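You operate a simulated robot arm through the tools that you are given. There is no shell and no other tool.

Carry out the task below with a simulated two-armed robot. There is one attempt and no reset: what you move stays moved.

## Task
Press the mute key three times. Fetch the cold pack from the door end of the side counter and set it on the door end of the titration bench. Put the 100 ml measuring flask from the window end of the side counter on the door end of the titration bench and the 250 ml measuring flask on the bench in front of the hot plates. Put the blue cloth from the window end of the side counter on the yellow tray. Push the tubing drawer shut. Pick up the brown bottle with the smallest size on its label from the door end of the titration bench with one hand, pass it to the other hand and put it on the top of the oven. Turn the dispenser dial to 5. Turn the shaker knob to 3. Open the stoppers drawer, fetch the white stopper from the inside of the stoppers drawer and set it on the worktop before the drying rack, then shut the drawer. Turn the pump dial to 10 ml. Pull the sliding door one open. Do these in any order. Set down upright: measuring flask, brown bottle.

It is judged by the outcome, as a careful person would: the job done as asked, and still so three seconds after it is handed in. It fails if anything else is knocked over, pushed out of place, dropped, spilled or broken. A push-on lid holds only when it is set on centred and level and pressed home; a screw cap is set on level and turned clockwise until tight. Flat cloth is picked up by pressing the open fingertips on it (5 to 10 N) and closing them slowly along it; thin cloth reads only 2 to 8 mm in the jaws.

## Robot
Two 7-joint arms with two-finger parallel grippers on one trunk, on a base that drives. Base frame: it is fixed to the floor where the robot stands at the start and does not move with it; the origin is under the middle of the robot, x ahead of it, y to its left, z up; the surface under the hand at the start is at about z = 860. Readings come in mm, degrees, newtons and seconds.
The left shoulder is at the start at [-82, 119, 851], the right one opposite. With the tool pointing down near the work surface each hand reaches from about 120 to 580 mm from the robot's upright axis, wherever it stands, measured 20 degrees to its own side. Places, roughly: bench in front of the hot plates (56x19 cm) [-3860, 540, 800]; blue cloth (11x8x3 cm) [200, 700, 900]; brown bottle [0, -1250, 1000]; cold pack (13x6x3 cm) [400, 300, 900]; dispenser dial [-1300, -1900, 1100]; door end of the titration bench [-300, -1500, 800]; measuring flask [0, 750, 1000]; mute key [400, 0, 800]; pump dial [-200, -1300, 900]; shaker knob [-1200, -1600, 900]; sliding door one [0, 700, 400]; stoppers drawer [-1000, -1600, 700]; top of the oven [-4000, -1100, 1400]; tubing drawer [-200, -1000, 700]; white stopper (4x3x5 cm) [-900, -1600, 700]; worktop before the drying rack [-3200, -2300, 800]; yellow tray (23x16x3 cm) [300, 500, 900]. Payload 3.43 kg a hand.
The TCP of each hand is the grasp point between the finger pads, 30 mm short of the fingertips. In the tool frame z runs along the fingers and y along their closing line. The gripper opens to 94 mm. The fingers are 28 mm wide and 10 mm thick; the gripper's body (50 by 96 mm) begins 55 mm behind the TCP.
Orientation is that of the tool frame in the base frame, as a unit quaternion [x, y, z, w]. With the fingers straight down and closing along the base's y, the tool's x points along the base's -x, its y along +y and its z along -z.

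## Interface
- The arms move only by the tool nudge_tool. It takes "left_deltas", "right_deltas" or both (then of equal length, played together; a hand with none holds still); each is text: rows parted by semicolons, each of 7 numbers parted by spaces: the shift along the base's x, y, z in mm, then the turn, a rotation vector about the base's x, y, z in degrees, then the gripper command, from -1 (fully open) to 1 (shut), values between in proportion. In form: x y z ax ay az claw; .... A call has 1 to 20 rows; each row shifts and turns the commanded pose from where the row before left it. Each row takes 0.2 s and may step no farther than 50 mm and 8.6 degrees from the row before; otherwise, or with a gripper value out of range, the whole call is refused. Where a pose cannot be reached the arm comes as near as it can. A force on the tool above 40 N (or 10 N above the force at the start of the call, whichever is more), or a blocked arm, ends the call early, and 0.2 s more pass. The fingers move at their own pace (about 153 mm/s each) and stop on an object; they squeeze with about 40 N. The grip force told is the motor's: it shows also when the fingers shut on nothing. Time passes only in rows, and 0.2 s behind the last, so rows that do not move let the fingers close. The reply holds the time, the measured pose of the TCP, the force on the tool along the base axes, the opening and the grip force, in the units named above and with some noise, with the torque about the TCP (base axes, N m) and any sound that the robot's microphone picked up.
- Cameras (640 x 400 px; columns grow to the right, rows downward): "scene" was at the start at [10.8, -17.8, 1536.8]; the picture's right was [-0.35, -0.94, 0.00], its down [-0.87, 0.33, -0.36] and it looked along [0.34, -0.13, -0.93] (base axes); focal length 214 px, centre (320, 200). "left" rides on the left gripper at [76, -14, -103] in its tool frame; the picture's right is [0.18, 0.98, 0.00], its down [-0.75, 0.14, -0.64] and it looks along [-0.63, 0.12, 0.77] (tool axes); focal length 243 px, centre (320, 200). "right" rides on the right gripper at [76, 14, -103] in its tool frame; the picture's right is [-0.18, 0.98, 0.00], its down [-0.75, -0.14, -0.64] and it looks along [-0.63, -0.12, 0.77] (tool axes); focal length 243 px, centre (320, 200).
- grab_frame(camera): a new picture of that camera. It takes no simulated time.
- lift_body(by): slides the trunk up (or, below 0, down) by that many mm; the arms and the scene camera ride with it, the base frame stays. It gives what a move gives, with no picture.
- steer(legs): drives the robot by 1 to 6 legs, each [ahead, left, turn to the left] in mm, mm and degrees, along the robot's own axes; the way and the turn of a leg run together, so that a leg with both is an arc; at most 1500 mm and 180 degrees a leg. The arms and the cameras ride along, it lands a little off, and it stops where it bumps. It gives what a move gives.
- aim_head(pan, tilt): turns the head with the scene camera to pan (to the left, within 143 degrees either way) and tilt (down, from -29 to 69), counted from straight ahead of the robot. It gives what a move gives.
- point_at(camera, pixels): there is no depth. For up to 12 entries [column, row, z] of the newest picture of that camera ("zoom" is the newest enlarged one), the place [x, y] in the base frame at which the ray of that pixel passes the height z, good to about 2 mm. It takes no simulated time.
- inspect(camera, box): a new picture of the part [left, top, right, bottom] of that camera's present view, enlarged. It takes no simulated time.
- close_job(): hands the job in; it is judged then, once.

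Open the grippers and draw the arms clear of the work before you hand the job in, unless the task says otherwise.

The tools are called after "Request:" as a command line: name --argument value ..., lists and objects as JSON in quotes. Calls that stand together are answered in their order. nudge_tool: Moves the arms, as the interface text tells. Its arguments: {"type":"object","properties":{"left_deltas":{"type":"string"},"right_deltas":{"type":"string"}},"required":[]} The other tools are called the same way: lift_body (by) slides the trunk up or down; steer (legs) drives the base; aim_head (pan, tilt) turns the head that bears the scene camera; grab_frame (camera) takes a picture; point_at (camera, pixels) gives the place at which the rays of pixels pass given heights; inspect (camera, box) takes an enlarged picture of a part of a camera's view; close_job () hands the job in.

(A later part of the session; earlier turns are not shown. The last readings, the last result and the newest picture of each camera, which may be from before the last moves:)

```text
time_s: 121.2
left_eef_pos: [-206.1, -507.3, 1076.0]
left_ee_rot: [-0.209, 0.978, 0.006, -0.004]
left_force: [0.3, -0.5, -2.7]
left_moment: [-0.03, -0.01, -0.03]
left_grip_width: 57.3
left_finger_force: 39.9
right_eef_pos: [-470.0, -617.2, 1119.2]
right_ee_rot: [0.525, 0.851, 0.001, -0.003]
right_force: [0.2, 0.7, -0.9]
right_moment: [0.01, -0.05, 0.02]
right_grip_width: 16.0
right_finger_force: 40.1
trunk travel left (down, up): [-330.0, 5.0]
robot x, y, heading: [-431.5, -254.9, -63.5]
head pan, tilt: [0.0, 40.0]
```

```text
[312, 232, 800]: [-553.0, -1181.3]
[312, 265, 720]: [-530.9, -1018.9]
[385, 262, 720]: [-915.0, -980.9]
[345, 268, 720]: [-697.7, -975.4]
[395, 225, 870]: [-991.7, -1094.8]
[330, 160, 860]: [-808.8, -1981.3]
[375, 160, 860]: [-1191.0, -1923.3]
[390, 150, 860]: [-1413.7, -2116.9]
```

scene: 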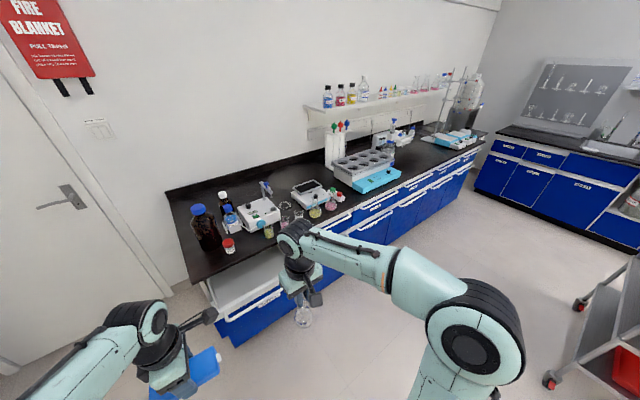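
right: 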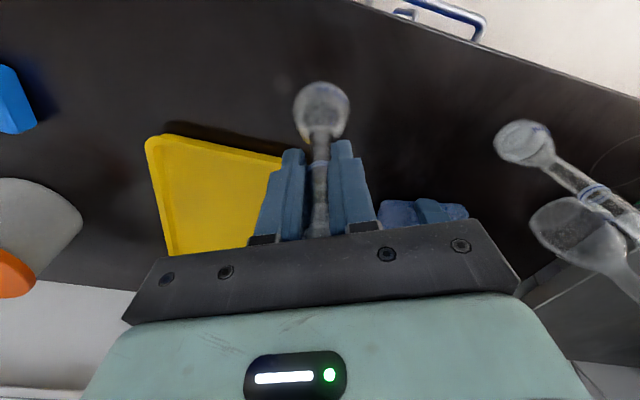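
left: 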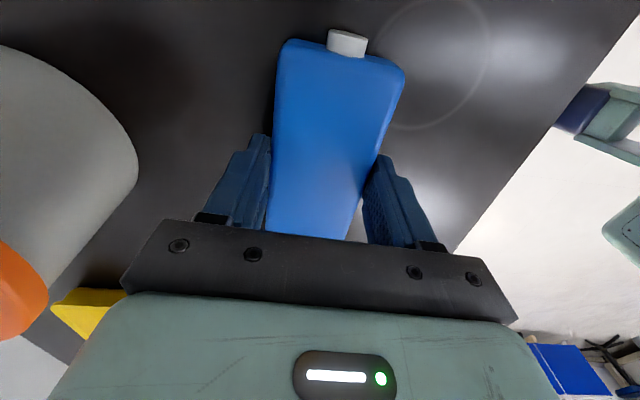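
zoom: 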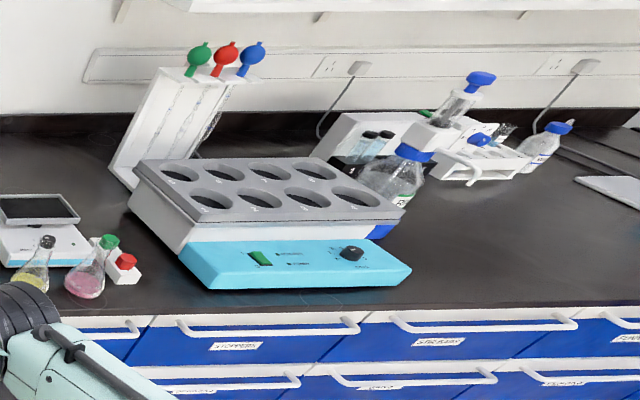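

Those rays used the older picture's pose (pan −35). I take a fresh frame at pan 0 and redo the rays.

Request:
grab_frame --camera "scene"

Request:
point_at --camera "scene" --pixels '[[303, 229, 860], [306, 151, 860], [640, 225, 860], [326, 206, 860], [348, 180, 860], [348, 197, 860], [340, 215, 860], [375, 203, 860], [380, 220, 860], [440, 200, 860], [465, 180, 860]]'

Request:
point_at --camera "scene" --pixels '[[312, 232, 800], [312, 265, 720], [385, 262, 720], [345, 268, 720], [395, 225, 870], [330, 160, 860], [375, 160, 860], [390, 150, 860]]'

```text
taken
```

scene: 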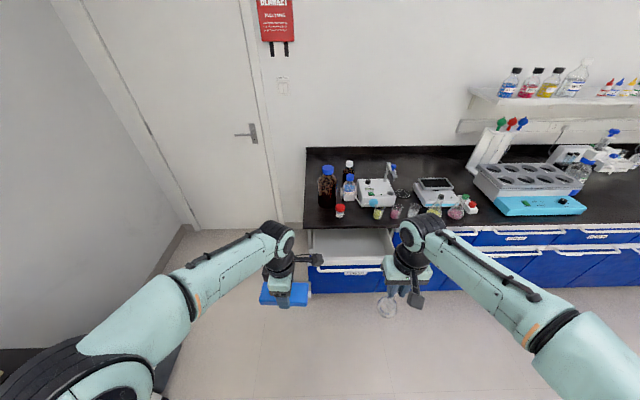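

```text
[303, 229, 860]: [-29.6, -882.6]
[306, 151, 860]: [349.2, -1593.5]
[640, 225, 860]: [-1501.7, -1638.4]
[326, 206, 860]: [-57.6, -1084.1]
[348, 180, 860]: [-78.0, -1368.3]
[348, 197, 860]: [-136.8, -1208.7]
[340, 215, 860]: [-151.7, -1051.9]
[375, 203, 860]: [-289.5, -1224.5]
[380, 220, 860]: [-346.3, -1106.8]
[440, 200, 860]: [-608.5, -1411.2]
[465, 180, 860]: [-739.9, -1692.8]
```

```text
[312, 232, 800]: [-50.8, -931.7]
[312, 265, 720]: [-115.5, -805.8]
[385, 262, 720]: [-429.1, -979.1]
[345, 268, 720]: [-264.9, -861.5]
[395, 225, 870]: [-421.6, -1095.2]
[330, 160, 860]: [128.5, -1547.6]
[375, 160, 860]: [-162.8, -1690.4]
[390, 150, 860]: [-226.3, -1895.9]
```

Bench geometry: front edge at v≈−765, door end at u≈−432. I check the heights of the bottles (tops at px (328,167), (348.5,161), (348,174)) and the pump's dial.

Request:
point_at --camera "scene" --pixels '[[328, 167, 1060], [328, 167, 1100], [328, 167, 1140], [349, 162, 1000], [349, 162, 1040], [348.5, 177, 980], [348.5, 177, 1020], [368, 183, 940], [405, 194, 860], [340, 206, 900]]'

```text
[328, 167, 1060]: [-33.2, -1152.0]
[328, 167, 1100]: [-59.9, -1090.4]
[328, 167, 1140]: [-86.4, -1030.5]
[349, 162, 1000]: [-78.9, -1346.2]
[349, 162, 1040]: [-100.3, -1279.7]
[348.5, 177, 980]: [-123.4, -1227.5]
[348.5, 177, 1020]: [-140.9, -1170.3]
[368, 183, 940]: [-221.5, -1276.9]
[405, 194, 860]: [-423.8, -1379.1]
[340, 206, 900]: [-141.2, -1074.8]
```

Big bottle top is ~1103, small brown ~1010. I drive closer to the bench (keeping short of the open drawer) to look at the labels and free space.

Request:
steer --legs '[[395, -60, 1.2]]'

Request:
aim_head --pan 0 --tilt 50

Request:
grab_frame --camera "scene"

Request:
grab_frame --camera "left"

Request:
grab_frame --camera "right"

```text
time_s: 123.7
left_eef_pos: [-78.1, -880.4, 1077.7]
left_ee_rot: [-0.218, 0.976, 0.005, -0.004]
left_force: [0.0, -0.5, -2.5]
left_moment: [0.0, 0.02, -0.01]
left_grip_width: 57.2
left_finger_force: 40.0
right_eef_pos: [-338.1, -996.2, 1119.4]
right_ee_rot: [0.517, 0.856, 0.001, -0.002]
right_force: [-0.7, 0.3, -0.7]
right_moment: [-0.03, 0.0, 0.01]
right_grip_width: 16.1
right_finger_force: 39.5
trunk travel left (down, up): [-330.0, 5.0]
robot x, y, heading: [-314.3, -632.8, -62.8]
head pan, tilt: [0.0, 40.0]
```

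```text
time_s: 124.5
left_eef_pos: [-77.6, -881.1, 1077.5]
left_ee_rot: [-0.218, 0.976, 0.005, -0.003]
left_force: [0.1, -0.3, -1.8]
left_moment: [-0.05, -0.03, -0.04]
left_grip_width: 57.5
left_finger_force: 40.3
right_eef_pos: [-338.8, -996.6, 1119.8]
right_ee_rot: [0.517, 0.856, 0.001, -0.003]
right_force: [-0.3, 0.2, -0.7]
right_moment: [0.05, 0.03, -0.01]
right_grip_width: 15.9
right_finger_force: 40.1
trunk travel left (down, up): [-330.0, 5.0]
robot x, y, heading: [-309.8, -633.7, -62.8]
head pan, tilt: [0.0, 50.0]
```

```text
taken
```

scene: 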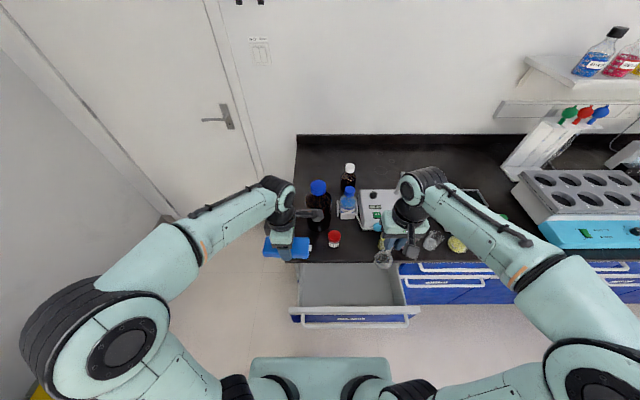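

```text
taken
```

left: 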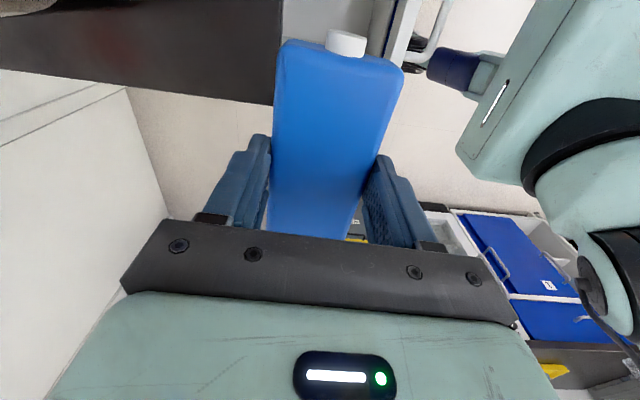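

```text
taken
```

right: 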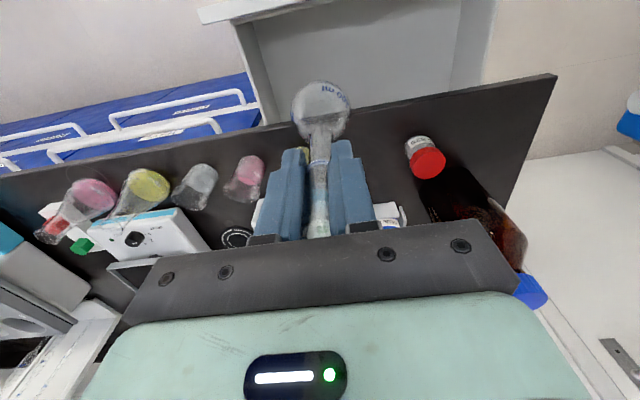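

I verify the bench corner (right view (556,75)), red-cap jar and big bottle positions from the right camera.

Request:
point_at --camera "right" --pixels '[[556, 76, 860], [414, 140, 862], [427, 163, 905], [432, 215, 862], [250, 130, 860], [234, 238, 860], [535, 290, 1103], [505, 240, 1040]]'

Request:
point_at --camera "scene" --pixels '[[297, 263, 860], [319, 187, 1103], [334, 240, 862], [334, 234, 905], [348, 218, 862], [350, 168, 1010], [297, 135, 860], [310, 150, 860], [355, 320, 740]]'

Request:
inspect --camera "scene" --box '[285, 130, 405, 270]'

```text
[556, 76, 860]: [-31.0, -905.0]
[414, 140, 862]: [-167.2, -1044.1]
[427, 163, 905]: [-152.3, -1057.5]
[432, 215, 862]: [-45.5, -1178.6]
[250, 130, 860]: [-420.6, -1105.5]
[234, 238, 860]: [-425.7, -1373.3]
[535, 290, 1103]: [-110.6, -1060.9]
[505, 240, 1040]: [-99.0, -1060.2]
```

```text
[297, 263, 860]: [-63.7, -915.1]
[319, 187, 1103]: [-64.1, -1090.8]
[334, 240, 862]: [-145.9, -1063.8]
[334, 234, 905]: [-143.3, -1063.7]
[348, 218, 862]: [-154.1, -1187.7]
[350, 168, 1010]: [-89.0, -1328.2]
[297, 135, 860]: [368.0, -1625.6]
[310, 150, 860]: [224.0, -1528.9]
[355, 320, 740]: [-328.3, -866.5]
```

```text
2.86 times, centred on (345, 200) of scene
```

zoom: 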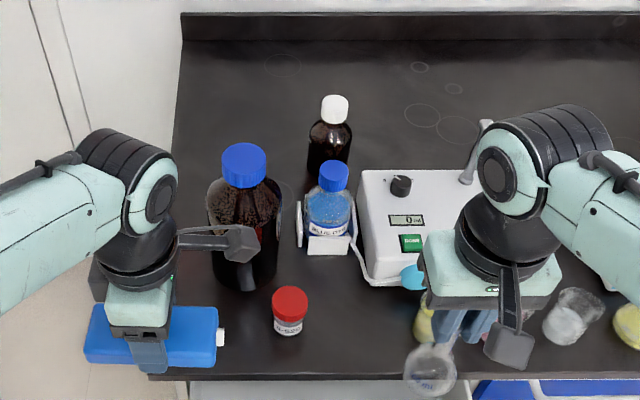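

I refine the bench's front-left corner (zoom (150,378) → px (285.6,262)) and the front edge line.

Request:
point_at --camera "scene" --pixels '[[285.6, 262, 860], [330, 263, 860], [400, 263, 860], [295, 150, 860], [293, 225, 860], [405, 165, 860], [385, 240, 860]]'

```text
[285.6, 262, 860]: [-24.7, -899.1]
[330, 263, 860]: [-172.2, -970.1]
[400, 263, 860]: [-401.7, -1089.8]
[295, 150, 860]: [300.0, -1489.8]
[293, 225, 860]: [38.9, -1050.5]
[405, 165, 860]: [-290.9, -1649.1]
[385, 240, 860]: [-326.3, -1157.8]
```

The edge estimates from far and near disagree, suggesting the bench top is lower than 860. I intersect rays from two cameras at lower heights.

Request:
point_at --camera "scene" --pixels '[[285.6, 262, 840], [285.6, 262, 820], [334, 240, 840], [334, 240, 820], [285.6, 262, 800]]'

Request:
point_at --camera "right" --pixels '[[556, 76, 840], [556, 76, 820], [556, 76, 800], [411, 138, 840], [411, 138, 820]]'

Request:
inspect --camera "right" --box '[380, 50, 580, 200]'

```text
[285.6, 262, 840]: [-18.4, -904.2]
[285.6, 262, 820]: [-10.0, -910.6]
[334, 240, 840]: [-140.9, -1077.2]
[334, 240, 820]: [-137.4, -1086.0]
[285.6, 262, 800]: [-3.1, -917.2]
```

```text
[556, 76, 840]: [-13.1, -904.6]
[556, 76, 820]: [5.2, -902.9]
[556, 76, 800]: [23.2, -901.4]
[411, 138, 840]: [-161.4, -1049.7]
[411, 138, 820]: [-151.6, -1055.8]
```

```text
2.67 times, centred on (480, 125) of right
```

zoom: 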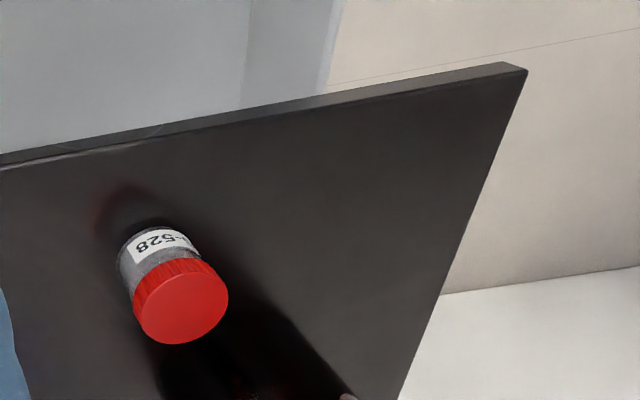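

Bench top is at z≈848; big bottle axis ≈(u −562, v −944). I'll put the flask at the free front-left corner: I drive 198 mm left so the right hand faces it.

Request:
steer --legs '[[0, 198, 0]]'

Request:
grab_frame --camera "scene"

Request:
grab_frame --camera "right"

```text
time_s: 126.8
left_eef_pos: [98.2, -789.7, 1077.4]
left_ee_rot: [-0.218, 0.976, 0.005, -0.004]
left_force: [0.2, 0.0, -1.6]
left_moment: [-0.02, 0.01, 0.01]
left_grip_width: 57.3
left_finger_force: 40.3
right_eef_pos: [-162.8, -904.5, 1118.2]
right_ee_rot: [0.517, 0.856, 0.0, -0.002]
right_force: [0.8, -0.4, -0.4]
right_moment: [-0.02, 0.02, -0.02]
right_grip_width: 16.1
right_finger_force: 40.1
trunk travel left (down, up): [-330.0, 5.0]
robot x, y, heading: [-130.5, -541.2, -62.9]
head pan, tilt: [0.0, 50.0]
```

```text
taken
```

scene: 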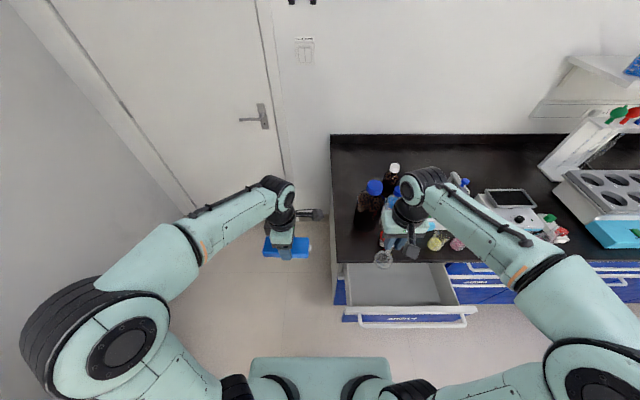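

```text
taken
```

right: 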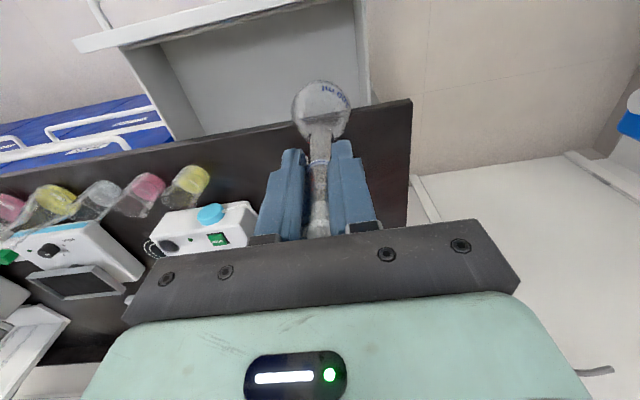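

I locate the corner, left edge and bottle in this view before lowering the flask.

Request:
point_at --camera "scene" --pixels '[[335, 263, 848], [331, 140, 848], [374, 187, 1097], [365, 232, 848], [345, 245, 848], [394, 169, 1010]]'

Request:
point_at --camera "right" --pixels '[[411, 100, 848], [323, 105, 985]]'

Request:
inspect --camera "scene" --box '[320, 130, 440, 280]'

```text
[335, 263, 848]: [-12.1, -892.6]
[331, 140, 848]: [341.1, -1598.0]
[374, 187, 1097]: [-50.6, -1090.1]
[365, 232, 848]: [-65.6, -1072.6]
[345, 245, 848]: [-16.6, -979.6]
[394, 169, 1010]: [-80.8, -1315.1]
```

```text
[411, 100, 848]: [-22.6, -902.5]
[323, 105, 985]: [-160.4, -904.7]
```

```text
2.67 times, centred on (380, 205) of scene
```

zoom: 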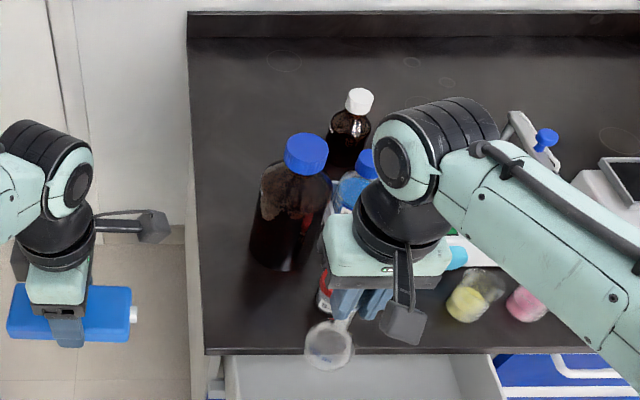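

Target spot for the flask: base ≈[−38,−973], ~36 mm clear of the big bottle. I move the right hand over it and lower to just above the bench.

Request:
nudge_tool --right_deltas "41.5 -23 0 0 0 0 1; 41.5 -23 0 0 0 0 1; 41.5 -23 0 0 0 0 1; 0 0 -35 0 0 0 1; 0 0 -35 0 0 0 1; 0 0 -30 0 0 0 1"

Request:
grab_frame --camera "right"

Request:
inspect --camera "scene" --box '[300, 130, 440, 290]'

```text
time_s: 128.2
left_eef_pos: [98.1, -789.7, 1077.7]
left_ee_rot: [-0.218, 0.976, 0.006, -0.004]
left_force: [-1.0, -0.3, -0.9]
left_moment: [0.01, -0.01, 0.01]
left_grip_width: 57.4
left_finger_force: 40.0
right_eef_pos: [-39.1, -974.2, 1019.9]
right_ee_rot: [0.517, 0.856, 0.0, -0.003]
right_force: [-0.3, 0.0, -0.5]
right_moment: [0.02, 0.0, -0.02]
right_grip_width: 15.7
right_finger_force: 39.7
trunk travel left (down, up): [-330.0, 5.0]
robot x, y, heading: [-132.1, -540.5, -62.8]
head pan, tilt: [0.0, 50.0]
```

```text
taken
```

right: 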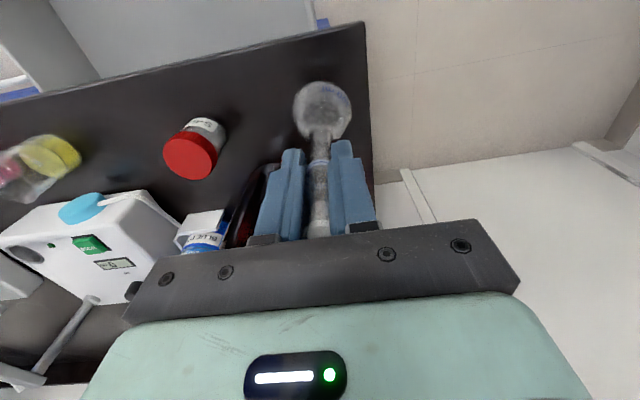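

```text
2.50 times, centred on (370, 210) of scene
```

zoom: 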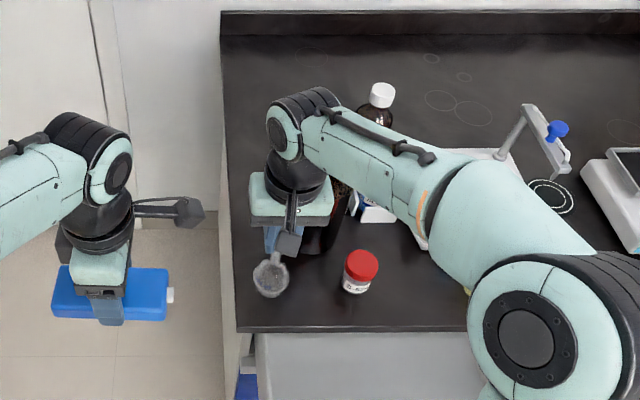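

The flask hangs over the corner region, clear of bottle and edges. I shift 8 mm inward and lower gently until contact.

Request:
nudge_tool --right_deltas "-7 -3.7 -10 0 0 0 1; 0 0 -10 0 0 0 1; 0 0 -5 0 0 0 1; 0 0 -3 0 0 0 1; 0 0 -3 0 0 0 1"

```text
time_s: 129.4
left_eef_pos: [97.5, -789.7, 1076.7]
left_ee_rot: [-0.218, 0.976, 0.005, -0.004]
left_force: [0.1, 0.0, -1.3]
left_moment: [0.0, -0.01, 0.02]
left_grip_width: 57.3
left_finger_force: 40.0
right_eef_pos: [-45.9, -977.5, 988.5]
right_ee_rot: [0.518, 0.855, 0.0, -0.001]
right_force: [-0.1, -1.0, 3.4]
right_moment: [0.03, 0.05, 0.02]
right_grip_width: 15.9
right_finger_force: 39.6
trunk travel left (down, up): [-330.0, 5.0]
robot x, y, heading: [-131.9, -538.1, -62.7]
head pan, tilt: [0.0, 50.0]
```

Force rises to 3.4 N: touching. I press 1 mm more to confirm and then open the jaws slowly.

Request:
nudge_tool --right_deltas "0 0 -1 0 0 0 1; 0 0 0 0 0 0 1"

Request:
nudge_tool --right_deltas "0 0 0 0 0 0 0.6; 0 0 0 0 0 0 0.4; 0 0 0 0 0 0 0.2; 0 0 0 0 0 0 0.2"

Request:
grab_frame --camera "right"

```text
time_s: 130.0
left_eef_pos: [98.3, -788.6, 1077.6]
left_ee_rot: [-0.219, 0.976, 0.005, -0.005]
left_force: [-0.5, 0.2, -2.6]
left_moment: [-0.02, 0.04, 0.02]
left_grip_width: 57.6
left_finger_force: 39.6
right_eef_pos: [-45.9, -976.9, 990.1]
right_ee_rot: [0.517, 0.856, 0.0, -0.001]
right_force: [-2.0, -0.5, 17.4]
right_moment: [0.11, 0.36, 0.02]
right_grip_width: 15.9
right_finger_force: 40.1
trunk travel left (down, up): [-330.0, 5.0]
robot x, y, heading: [-133.9, -539.5, -62.9]
head pan, tilt: [0.0, 50.0]
```

```text
time_s: 131.0
left_eef_pos: [97.5, -790.8, 1076.7]
left_ee_rot: [-0.218, 0.976, 0.005, -0.004]
left_force: [-0.3, -0.4, -2.2]
left_moment: [0.01, 0.01, -0.02]
left_grip_width: 57.6
left_finger_force: 39.9
right_eef_pos: [-45.9, -977.8, 987.9]
right_ee_rot: [0.517, 0.856, 0.0, -0.003]
right_force: [0.1, 0.6, 0.6]
right_moment: [0.03, -0.03, -0.03]
right_grip_width: 37.6
right_finger_force: 0.2
trunk travel left (down, up): [-330.0, 5.0]
robot x, y, heading: [-134.9, -541.4, -62.7]
head pan, tilt: [0.0, 50.0]
```

```text
taken
```

right: 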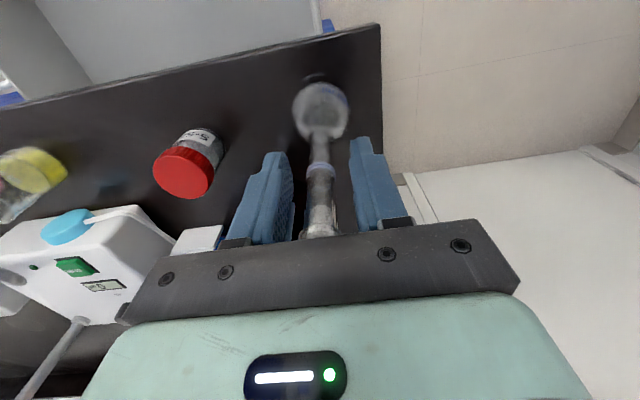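

The flask stands free between the jaws. I raise the right hand straight up and check.

Request:
nudge_tool --right_deltas "0 0 20 0 0 0 0.2; 0 0 30 0 0 0 0.2; 0 0 35 0 0 0 0.2; 0 0 35 0 0 0 0.2; -25 43 0 0 0 0 0.2; -20 38 0 0 0 0 0.2"

Request:
grab_frame --camera "scene"

Request:
grab_frame --camera "right"

```text
time_s: 132.4
left_eef_pos: [97.9, -789.5, 1077.2]
left_ee_rot: [-0.219, 0.976, 0.005, -0.004]
left_force: [-0.4, -0.1, -2.4]
left_moment: [0.0, -0.01, 0.0]
left_grip_width: 57.4
left_finger_force: 40.2
right_eef_pos: [-91.7, -893.7, 1108.3]
right_ee_rot: [0.517, 0.856, 0.001, -0.002]
right_force: [-0.3, 0.2, -0.4]
right_moment: [-0.02, 0.01, 0.03]
right_grip_width: 37.9
right_finger_force: 0.0
trunk travel left (down, up): [-330.0, 5.0]
robot x, y, heading: [-133.9, -543.9, -62.6]
head pan, tilt: [0.0, 50.0]
```

```text
taken
```

scene: 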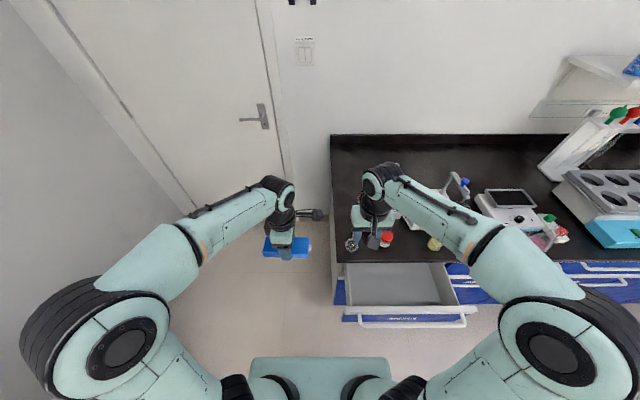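

```text
taken
```

right: 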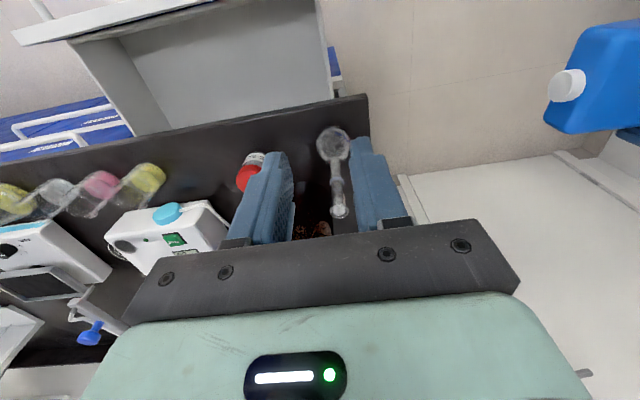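

Flask stands well at the corner. Next, the cold pack: I drive 425 mm right so the left hand faces the gap between the red-cap jar and the beakers.

Request:
steer --legs '[[0, -425, 0]]'

Request:
grab_frame --camera "scene"

Request:
inspect --camera "scene" --box '[180, 120, 400, 290]'

```text
time_s: 136.7
left_eef_pos: [-280.0, -985.7, 1077.0]
left_ee_rot: [-0.215, 0.977, 0.006, -0.004]
left_force: [0.3, -0.4, -2.2]
left_moment: [-0.02, -0.01, 0.0]
left_grip_width: 57.3
left_finger_force: 40.0
right_eef_pos: [-470.0, -1089.0, 1109.1]
right_ee_rot: [0.519, 0.854, 0.0, -0.002]
right_force: [-0.4, 0.2, -0.4]
right_moment: [-0.03, 0.02, 0.01]
right_grip_width: 37.5
right_finger_force: 0.2
trunk travel left (down, up): [-330.0, 5.0]
robot x, y, heading: [-509.0, -737.1, -62.8]
head pan, tilt: [0.0, 50.0]
```

```text
taken
```

scene: 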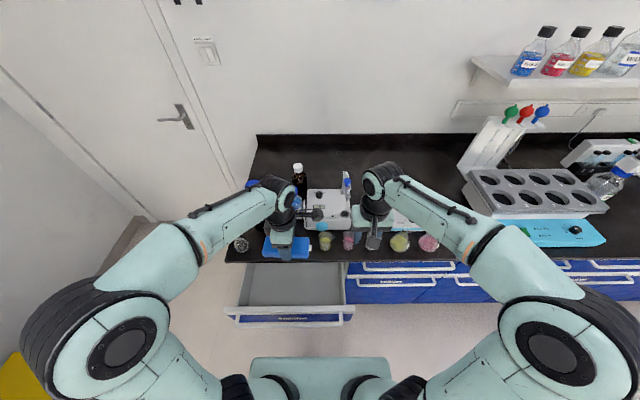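

```text
2.35 times, centred on (290, 205) of scene
```

zoom: 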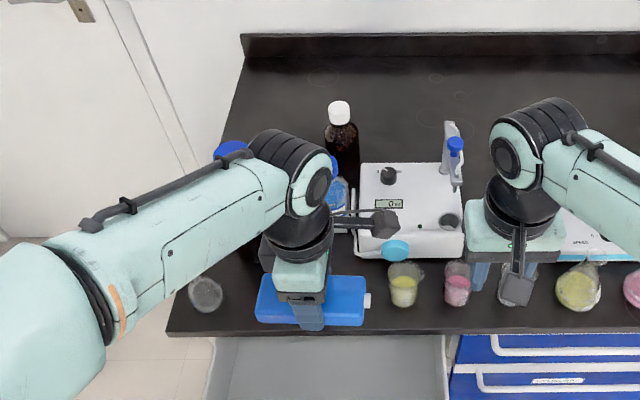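

Left hand is opposite the gap. I check the yellow beaker, tube and jar positions, then turn the pack 88° back to lie fore-aft.

Request:
point_at --camera "scene" --pixels '[[326, 244, 850], [319, 244, 850], [334, 244, 850], [310, 225, 850], [316, 218, 870], [348, 243, 850]]'

Request:
nudge_tool --left_deltas "0 0 0 0 0 -7.96 1; 0 0 0 0 0 -7.96 1; 0 0 0 0 0 -7.96 1; 0 0 0 0 0 -7.96 1; 0 0 0 0 0 -7.96 1; 0 0 0 0 0 -7.96 1; 0 0 0 0 0 -7.96 1; 0 0 0 0 0 -7.96 1; 0 0 0 0 0 -7.96 1; 0 0 0 0 0 -7.96 1; 0 0 0 0 0 -7.96 1"

Request:
grab_frame --camera "left"

Request:
inspect --camera "scene" --box '[180, 120, 400, 290]'

```text
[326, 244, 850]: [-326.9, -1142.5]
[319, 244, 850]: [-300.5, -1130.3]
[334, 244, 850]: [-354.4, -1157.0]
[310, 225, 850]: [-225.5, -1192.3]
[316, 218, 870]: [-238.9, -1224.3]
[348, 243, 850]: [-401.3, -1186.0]
```

```text
time_s: 139.1
left_eef_pos: [-281.2, -986.0, 1077.8]
left_ee_rot: [0.521, 0.853, 0.006, 0.001]
left_force: [0.4, -0.7, -1.7]
left_moment: [0.0, 0.0, 0.04]
left_grip_width: 57.3
left_finger_force: 40.5
right_eef_pos: [-471.1, -1089.9, 1108.8]
right_ee_rot: [0.519, 0.855, 0.0, -0.002]
right_force: [0.0, 0.3, 0.1]
right_moment: [0.03, -0.01, -0.02]
right_grip_width: 37.6
right_finger_force: 0.1
trunk travel left (down, up): [-330.0, 5.0]
robot x, y, heading: [-510.7, -734.0, -62.9]
head pan, tilt: [0.0, 50.0]
```

```text
taken
```

left: 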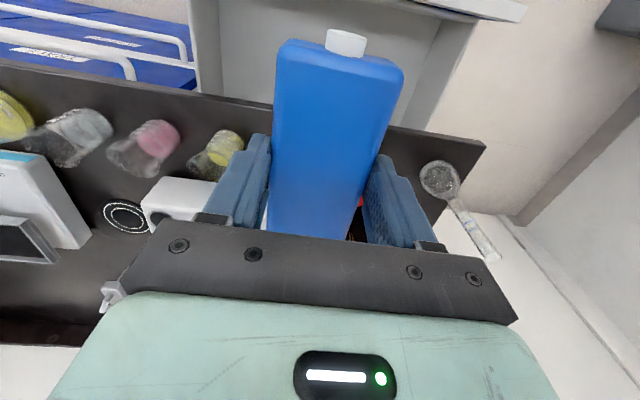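

```text
2.35 times, centred on (290, 205) of scene
```

zoom: 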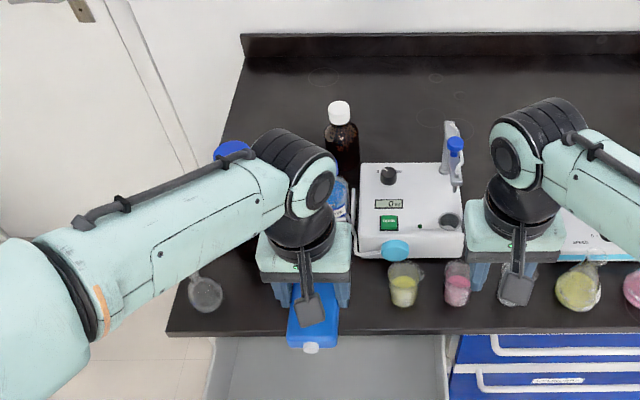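

Gap centre is at u≈−714 (beaker edge −789, jar edge −643). I move the pack over [−232,−1098] and lower partway.

Request:
nudge_tool --left_deltas "16.2 -37.3 0 0 0 0 1; 16.2 -37.3 0 0 0 0 1; 16.2 -37.3 0 0 0 0 1; 0 0 -45 0 0 0 1; 0 0 -45 0 0 0 1; 0 0 -30 0 0 0 1"

Request:
grab_frame --camera "left"

Request:
inspect --camera "scene" --box '[180, 120, 400, 290]'

```text
time_s: 140.5
left_eef_pos: [-232.2, -1096.6, 955.5]
left_ee_rot: [0.52, 0.854, 0.007, 0.001]
left_force: [-0.2, -0.6, -0.7]
left_moment: [0.01, 0.0, -0.01]
left_grip_width: 57.4
left_finger_force: 39.7
right_eef_pos: [-470.3, -1089.1, 1108.8]
right_ee_rot: [0.52, 0.854, 0.0, -0.003]
right_force: [-0.7, 0.4, -0.2]
right_moment: [-0.02, 0.02, 0.0]
right_grip_width: 37.4
right_finger_force: 0.2
trunk travel left (down, up): [-330.0, 5.0]
robot x, y, heading: [-511.0, -737.7, -63.0]
head pan, tilt: [0.0, 50.0]
```

```text
taken
```

left: 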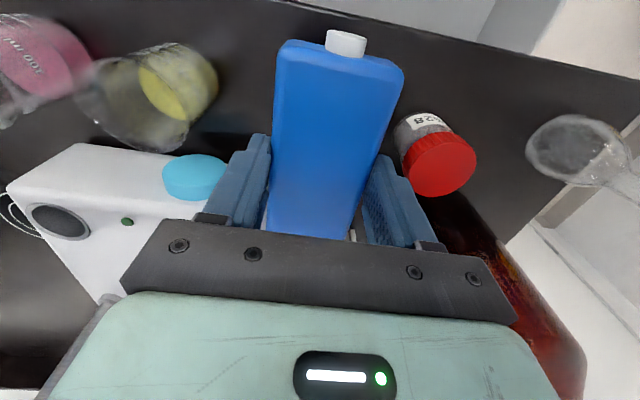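

```text
2.35 times, centred on (290, 205) of scene
```

zoom: 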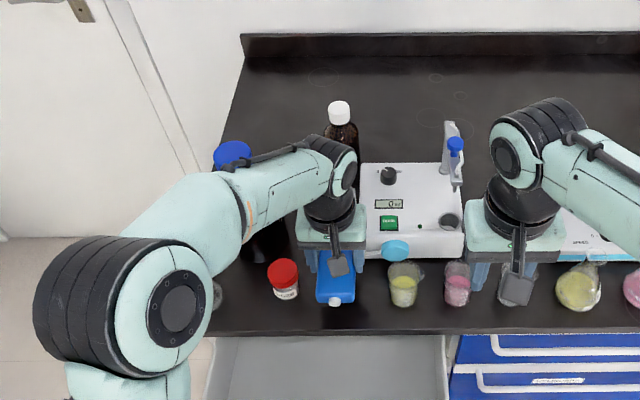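

The left elbow appears near the flask at the corner. I compute the elbow's place for a few heights before lowering more.

Request:
grab_frame --camera "scene"

Request:
point_at --camera "scene" --pixels '[[222, 255, 1200], [222, 255, 1100], [222, 255, 1000], [245, 225, 1100], [241, 232, 1029]]'

```text
taken
```

scene: 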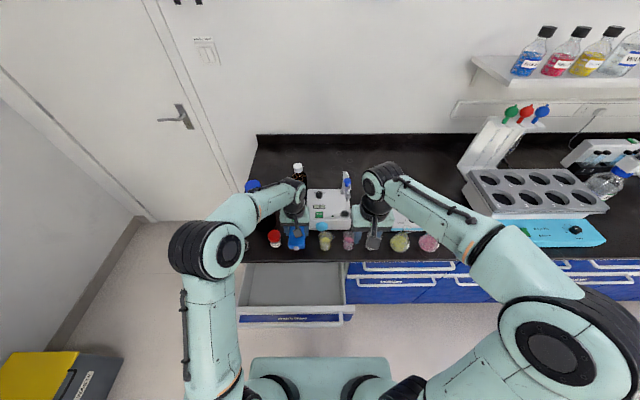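

```text
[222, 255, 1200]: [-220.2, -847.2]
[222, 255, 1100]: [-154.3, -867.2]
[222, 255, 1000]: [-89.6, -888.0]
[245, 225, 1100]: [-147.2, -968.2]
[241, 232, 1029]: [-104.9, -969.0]
```

Elbow is at z≈1100–1200, about 80 mm or more from the flask. I lower the pack another 35 mm and re-check.

Request:
nudge_tool --left_deltas "0 0 -20 0 0 0 1; 0 0 -20 0 0 0 1"

Request:
grab_frame --camera "scene"

Request:
grab_frame --camera "left"

```text
time_s: 141.1
left_eef_pos: [-231.7, -1097.2, 915.3]
left_ee_rot: [0.52, 0.854, 0.007, 0.0]
left_force: [-0.3, 0.6, -2.1]
left_moment: [0.0, 0.0, 0.02]
left_grip_width: 57.3
left_finger_force: 39.9
right_eef_pos: [-470.3, -1090.8, 1109.2]
right_ee_rot: [0.52, 0.854, 0.0, -0.002]
right_force: [-0.1, 0.4, 0.1]
right_moment: [0.01, 0.01, -0.02]
right_grip_width: 37.6
right_finger_force: 0.1
trunk travel left (down, up): [-330.0, 5.0]
robot x, y, heading: [-509.8, -731.2, -62.9]
head pan, tilt: [0.0, 50.0]
```

```text
taken
```

scene: 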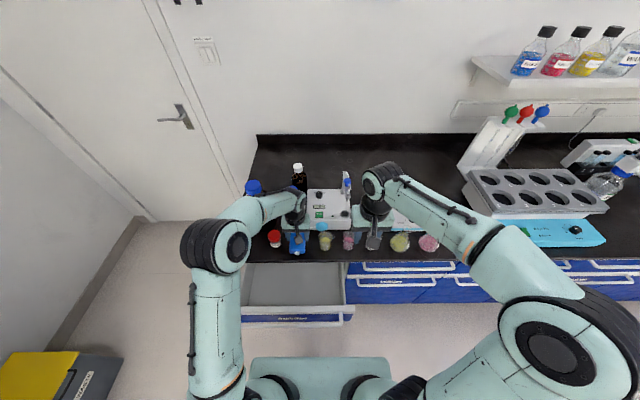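

```text
taken
```

left: 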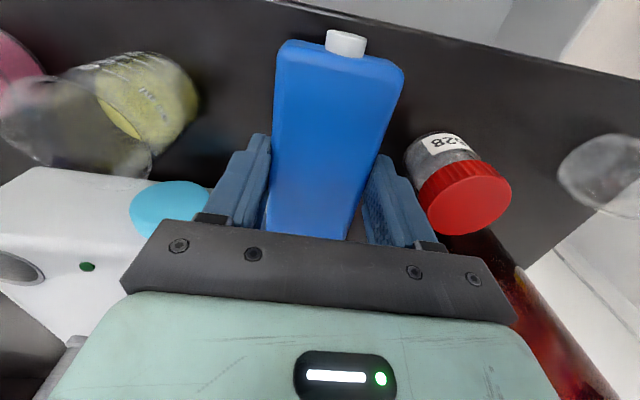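

All clear. I nudge 6 mm away from the pump and 6 mm toward the front, then lower to contact.

Request:
nudge_tool --left_deltas "2.5 8.1 -5 0 0 0 1; 0 0 -8 0 0 0 1; 0 0 -5 0 0 0 1; 0 0 -3 0 0 0 1; 0 0 -2 0 0 0 1"

```text
time_s: 142.3
left_eef_pos: [-229.1, -1089.6, 893.4]
left_ee_rot: [0.521, 0.854, 0.006, 0.001]
left_force: [0.4, 0.4, -1.7]
left_moment: [0.02, 0.02, -0.04]
left_grip_width: 57.3
left_finger_force: 40.3
right_eef_pos: [-471.7, -1089.5, 1108.5]
right_ee_rot: [0.519, 0.855, 0.001, -0.003]
right_force: [0.1, 0.2, 0.3]
right_moment: [-0.05, 0.01, 0.0]
right_grip_width: 37.6
right_finger_force: 0.1
trunk travel left (down, up): [-330.0, 5.0]
robot x, y, heading: [-514.0, -734.3, -63.0]
head pan, tilt: [0.0, 50.0]
```

Not touching yet at 893. I continue in 2 mm steps.

Request:
nudge_tool --left_deltas "0 0 -2 0 0 0 1; 0 0 -2 0 0 0 1"

```text
time_s: 142.9
left_eef_pos: [-230.2, -1087.5, 889.3]
left_ee_rot: [0.52, 0.854, 0.007, 0.001]
left_force: [0.2, -0.1, -1.7]
left_moment: [0.02, 0.01, 0.03]
left_grip_width: 57.4
left_finger_force: 39.9
right_eef_pos: [-470.7, -1089.9, 1108.1]
right_ee_rot: [0.52, 0.854, 0.001, -0.002]
right_force: [0.1, -0.3, 0.3]
right_moment: [0.02, -0.02, -0.04]
right_grip_width: 38.0
right_finger_force: 0.1
trunk travel left (down, up): [-330.0, 5.0]
robot x, y, heading: [-510.4, -734.3, -62.9]
head pan, tilt: [0.0, 50.0]
```

Request:
nudge_tool --left_deltas "0 0 -2 0 0 0 1; 0 0 -1 0 0 0 1; 0 0 -1 0 0 0 1"

```text
time_s: 143.7
left_eef_pos: [-228.4, -1088.4, 889.5]
left_ee_rot: [0.52, 0.854, 0.004, 0.003]
left_force: [3.5, 3.7, 22.4]
left_moment: [0.25, 0.7, -0.03]
left_grip_width: 57.5
left_finger_force: 40.3
right_eef_pos: [-470.2, -1089.0, 1108.9]
right_ee_rot: [0.519, 0.854, 0.0, -0.003]
right_force: [0.6, 0.0, 0.3]
right_moment: [-0.02, 0.03, 0.0]
right_grip_width: 37.7
right_finger_force: 0.1
trunk travel left (down, up): [-330.0, 5.0]
robot x, y, heading: [-509.6, -732.8, -63.0]
head pan, tilt: [0.0, 50.0]
```

Contact (22 N): the pack rests on the bench. I ease off, open the jaws to 72 mm and rise straight up.

Request:
nudge_tool --left_deltas "0 0 2 0 0 0 0.6; 0 0 0 0 0 0 -0.1; 0 0 0 0 0 0 -0.5; 0 0 0 0 0 0 -0.5; 0 0 25 0 0 0 -0.5; 0 0 40 0 0 0 -0.5; 0 0 40 0 0 0 -0.5; 0 0 40 0 0 0 -0.5; 0 0 40 0 0 0 -0.5"

Request:
grab_frame --camera "left"

Request:
grab_frame --camera "scene"

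```text
time_s: 145.7
left_eef_pos: [-229.4, -1087.0, 1072.6]
left_ee_rot: [0.52, 0.854, 0.006, -0.001]
left_force: [-0.1, -0.8, -0.5]
left_moment: [0.03, 0.0, 0.01]
left_grip_width: 70.5
left_finger_force: 0.1
right_eef_pos: [-471.8, -1089.5, 1109.9]
right_ee_rot: [0.52, 0.854, 0.0, -0.003]
right_force: [-0.5, -0.5, -0.6]
right_moment: [-0.02, 0.0, 0.03]
right_grip_width: 37.4
right_finger_force: 0.0
trunk travel left (down, up): [-330.0, 5.0]
robot x, y, heading: [-512.6, -731.1, -63.0]
head pan, tilt: [0.0, 50.0]
```

```text
taken
```

left: 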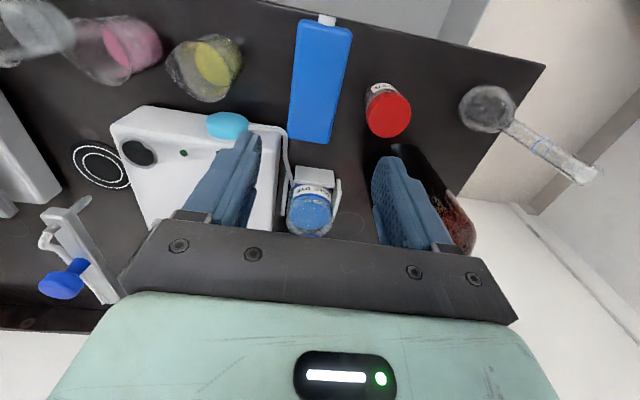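

```text
taken
```

scene: 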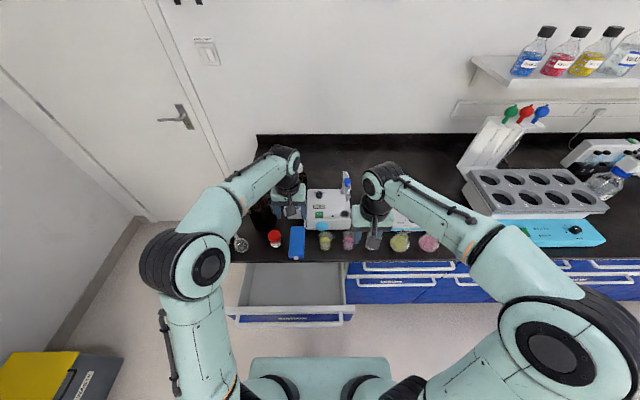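

Both items stand well on the bench. Now the tubing drawer: I retract the left hand and back the robot 200 mm.

Request:
nudge_tool --left_deltas "-21 41 0 0 0 0 -0.5; -21 41 0 0 0 0 -0.5; -21 41 0 0 0 0 1"

Request:
steer --legs '[[-220, 0, 0]]'

Request:
aim_head --pan 15 --tilt 50

Request:
grab_frame --camera "scene"

```text
time_s: 146.5
left_eef_pos: [-292.8, -965.5, 1073.4]
left_ee_rot: [0.52, 0.854, 0.006, 0.003]
left_force: [0.3, 0.6, 0.9]
left_moment: [-0.03, 0.01, -0.02]
left_grip_width: 0.2
left_finger_force: 32.9
right_eef_pos: [-470.8, -1087.0, 1108.3]
right_ee_rot: [0.52, 0.854, 0.0, -0.003]
right_force: [0.1, -0.6, 0.0]
right_moment: [-0.01, 0.0, 0.02]
right_grip_width: 37.6
right_finger_force: 0.1
trunk travel left (down, up): [-330.0, 5.0]
robot x, y, heading: [-511.7, -732.3, -62.8]
head pan, tilt: [0.0, 50.0]
```

```text
time_s: 148.2
left_eef_pos: [-390.6, -772.5, 1072.5]
left_ee_rot: [0.52, 0.854, 0.007, 0.001]
left_force: [0.1, -0.1, -0.1]
left_moment: [0.03, 0.0, -0.01]
left_grip_width: 0.0
left_finger_force: 32.7
right_eef_pos: [-569.6, -893.2, 1109.1]
right_ee_rot: [0.52, 0.854, 0.0, -0.003]
right_force: [0.6, 0.4, -0.2]
right_moment: [0.01, -0.02, -0.03]
right_grip_width: 37.6
right_finger_force: 0.0
trunk travel left (down, up): [-330.0, 5.0]
robot x, y, heading: [-610.7, -536.3, -63.0]
head pan, tilt: [0.0, 50.0]
```

```text
time_s: 148.9
left_eef_pos: [-391.9, -771.9, 1071.8]
left_ee_rot: [0.52, 0.854, 0.007, 0.001]
left_force: [-0.3, 0.0, -1.1]
left_moment: [-0.03, 0.01, 0.02]
left_grip_width: 0.0
left_finger_force: 32.6
right_eef_pos: [-570.2, -894.1, 1108.0]
right_ee_rot: [0.52, 0.854, 0.0, -0.002]
right_force: [0.5, 0.9, 0.6]
right_moment: [-0.04, 0.02, -0.01]
right_grip_width: 37.7
right_finger_force: 0.0
trunk travel left (down, up): [-330.0, 5.0]
robot x, y, heading: [-610.7, -538.0, -63.0]
head pan, tilt: [15.0, 50.0]
```

```text
taken
```

scene: 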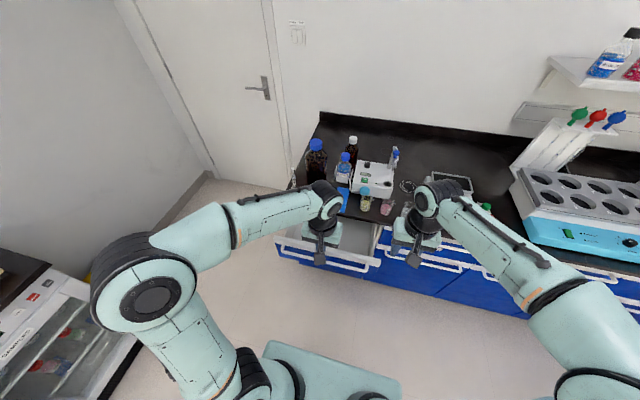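

I lower the trunk 220 mm so the hands are at drawer level, keeping them in front of the open drawer, and look.

Request:
lift_body --by -220

Request:
nudge_tool --left_deltas "0 0 -40 0 0 0 1; 0 0 -40 0 0 0 1"

Request:
grab_frame --camera "left"

Request:
grab_frame --camera "scene"

```text
time_s: 151.3
left_eef_pos: [-392.6, -771.7, 851.8]
left_ee_rot: [0.52, 0.854, 0.007, 0.002]
left_force: [-0.2, 0.6, 0.4]
left_moment: [0.01, 0.0, 0.04]
left_grip_width: 0.0
left_finger_force: 33.1
right_eef_pos: [-571.1, -894.2, 888.9]
right_ee_rot: [0.52, 0.854, 0.001, -0.003]
right_force: [0.5, -0.1, -0.5]
right_moment: [-0.03, -0.02, 0.02]
right_grip_width: 37.7
right_finger_force: 0.1
trunk travel left (down, up): [-110.0, 225.0]
robot x, y, heading: [-610.8, -538.6, -63.1]
head pan, tilt: [15.0, 50.0]
```

```text
time_s: 151.9
left_eef_pos: [-390.6, -773.0, 771.9]
left_ee_rot: [0.52, 0.854, 0.007, 0.001]
left_force: [0.0, -0.9, 0.4]
left_moment: [0.01, -0.02, 0.02]
left_grip_width: 0.0
left_finger_force: 33.0
right_eef_pos: [-570.9, -894.4, 888.4]
right_ee_rot: [0.52, 0.854, 0.0, -0.002]
right_force: [0.1, -0.1, -1.0]
right_moment: [0.02, 0.02, 0.0]
right_grip_width: 37.4
right_finger_force: 0.1
trunk travel left (down, up): [-110.0, 225.0]
robot x, y, heading: [-612.9, -541.3, -63.1]
head pan, tilt: [15.0, 50.0]
```

```text
taken
```

left: 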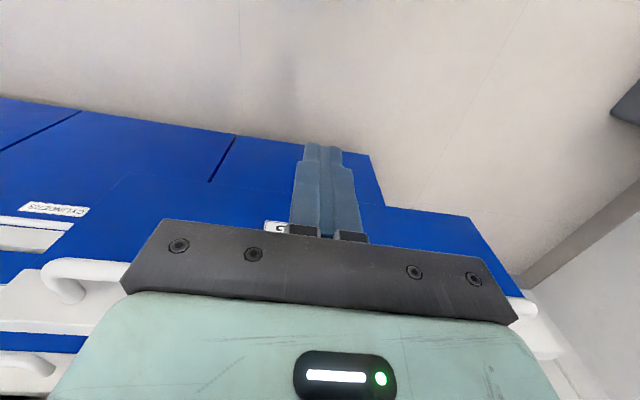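

```text
taken
```

scene: 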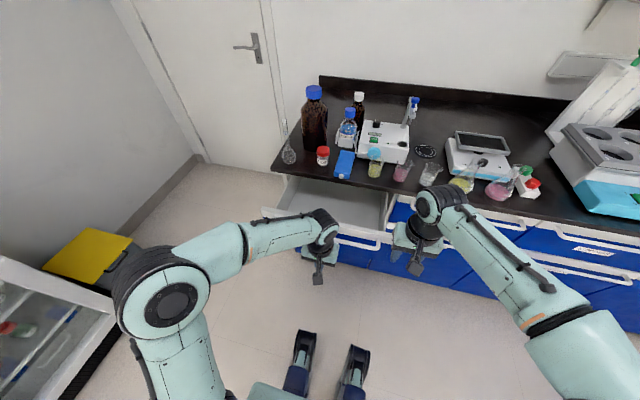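

The drawer's long bar handle shows at both sides ((65,268) and (525,305)). I find its height and depth by rays from both cameras.

Request:
point_at --camera "left" --pixels '[[65, 265, 760], [65, 265, 740], [65, 265, 780], [180, 190, 700], [180, 190, 650]]'

Request:
point_at --camera "scene" --pixels '[[265, 210, 760], [265, 210, 740], [383, 240, 760], [383, 240, 740], [375, 246, 740]]'

Request:
inspect --camera "scene" --box '[250, 70, 410, 280]'

```text
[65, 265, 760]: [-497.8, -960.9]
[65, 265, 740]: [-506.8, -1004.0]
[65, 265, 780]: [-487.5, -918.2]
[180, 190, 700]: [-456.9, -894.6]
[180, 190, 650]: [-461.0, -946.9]
```

```text
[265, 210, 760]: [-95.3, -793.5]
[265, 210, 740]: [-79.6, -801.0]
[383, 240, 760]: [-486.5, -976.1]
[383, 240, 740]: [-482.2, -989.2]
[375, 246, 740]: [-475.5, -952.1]
```

```text
1.90 times, centred on (330, 175) of scene
```

zoom: 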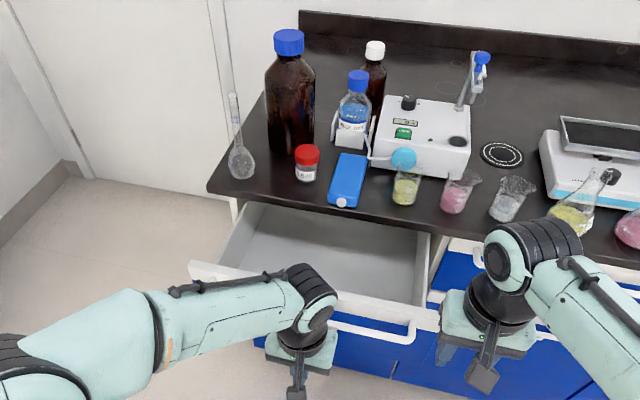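

Handle bar is at z≈750, v≈−620; the panel ~30 mm behind. I pitch the left hand 45° forward and bring the fingertips to the panel below the bar, about mid-width.

Request:
nudge_tool --left_deltas "9.6 -6.2 -11.8 -6.68 -3.4 0 1; 9.6 -6.2 -11.8 -6.68 -3.4 0 1; 9.6 -6.2 -11.8 -6.68 -3.4 0 1; 9.6 -6.2 -11.8 -6.68 -3.4 0 1; 9.6 -6.2 -11.8 -6.68 -3.4 0 1; 9.6 -6.2 -11.8 -6.68 -3.4 0 1"

Request:
grab_frame --camera "left"

Request:
grab_frame --camera "scene"

```text
time_s: 153.3
left_eef_pos: [-334.7, -808.5, 703.2]
left_ee_rot: [0.479, 0.791, -0.194, 0.326]
left_force: [0.2, 0.6, -0.1]
left_moment: [-0.01, -0.01, 0.0]
left_grip_width: 0.2
left_finger_force: 33.1
right_eef_pos: [-570.6, -895.3, 888.1]
right_ee_rot: [0.52, 0.854, 0.001, -0.003]
right_force: [0.1, 0.5, -1.2]
right_moment: [0.0, 0.01, -0.01]
right_grip_width: 37.6
right_finger_force: 0.0
trunk travel left (down, up): [-110.0, 225.0]
robot x, y, heading: [-612.5, -538.1, -63.1]
head pan, tilt: [15.0, 50.0]
```

```text
taken
```

left: 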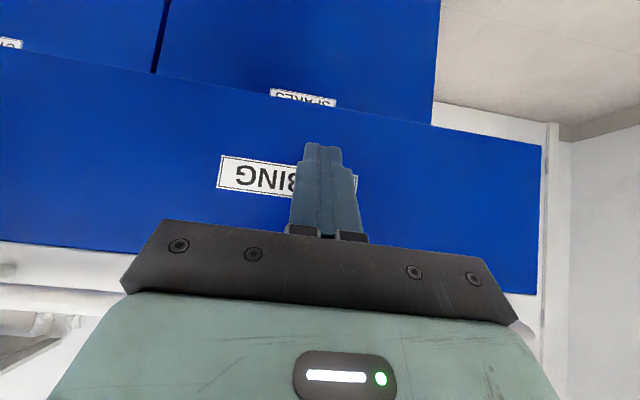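

```text
taken
```

scene: 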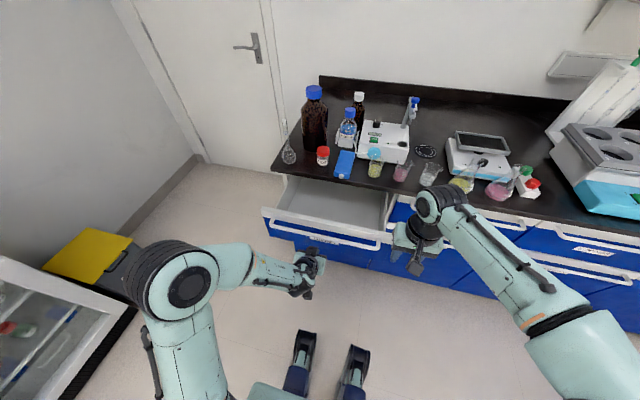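

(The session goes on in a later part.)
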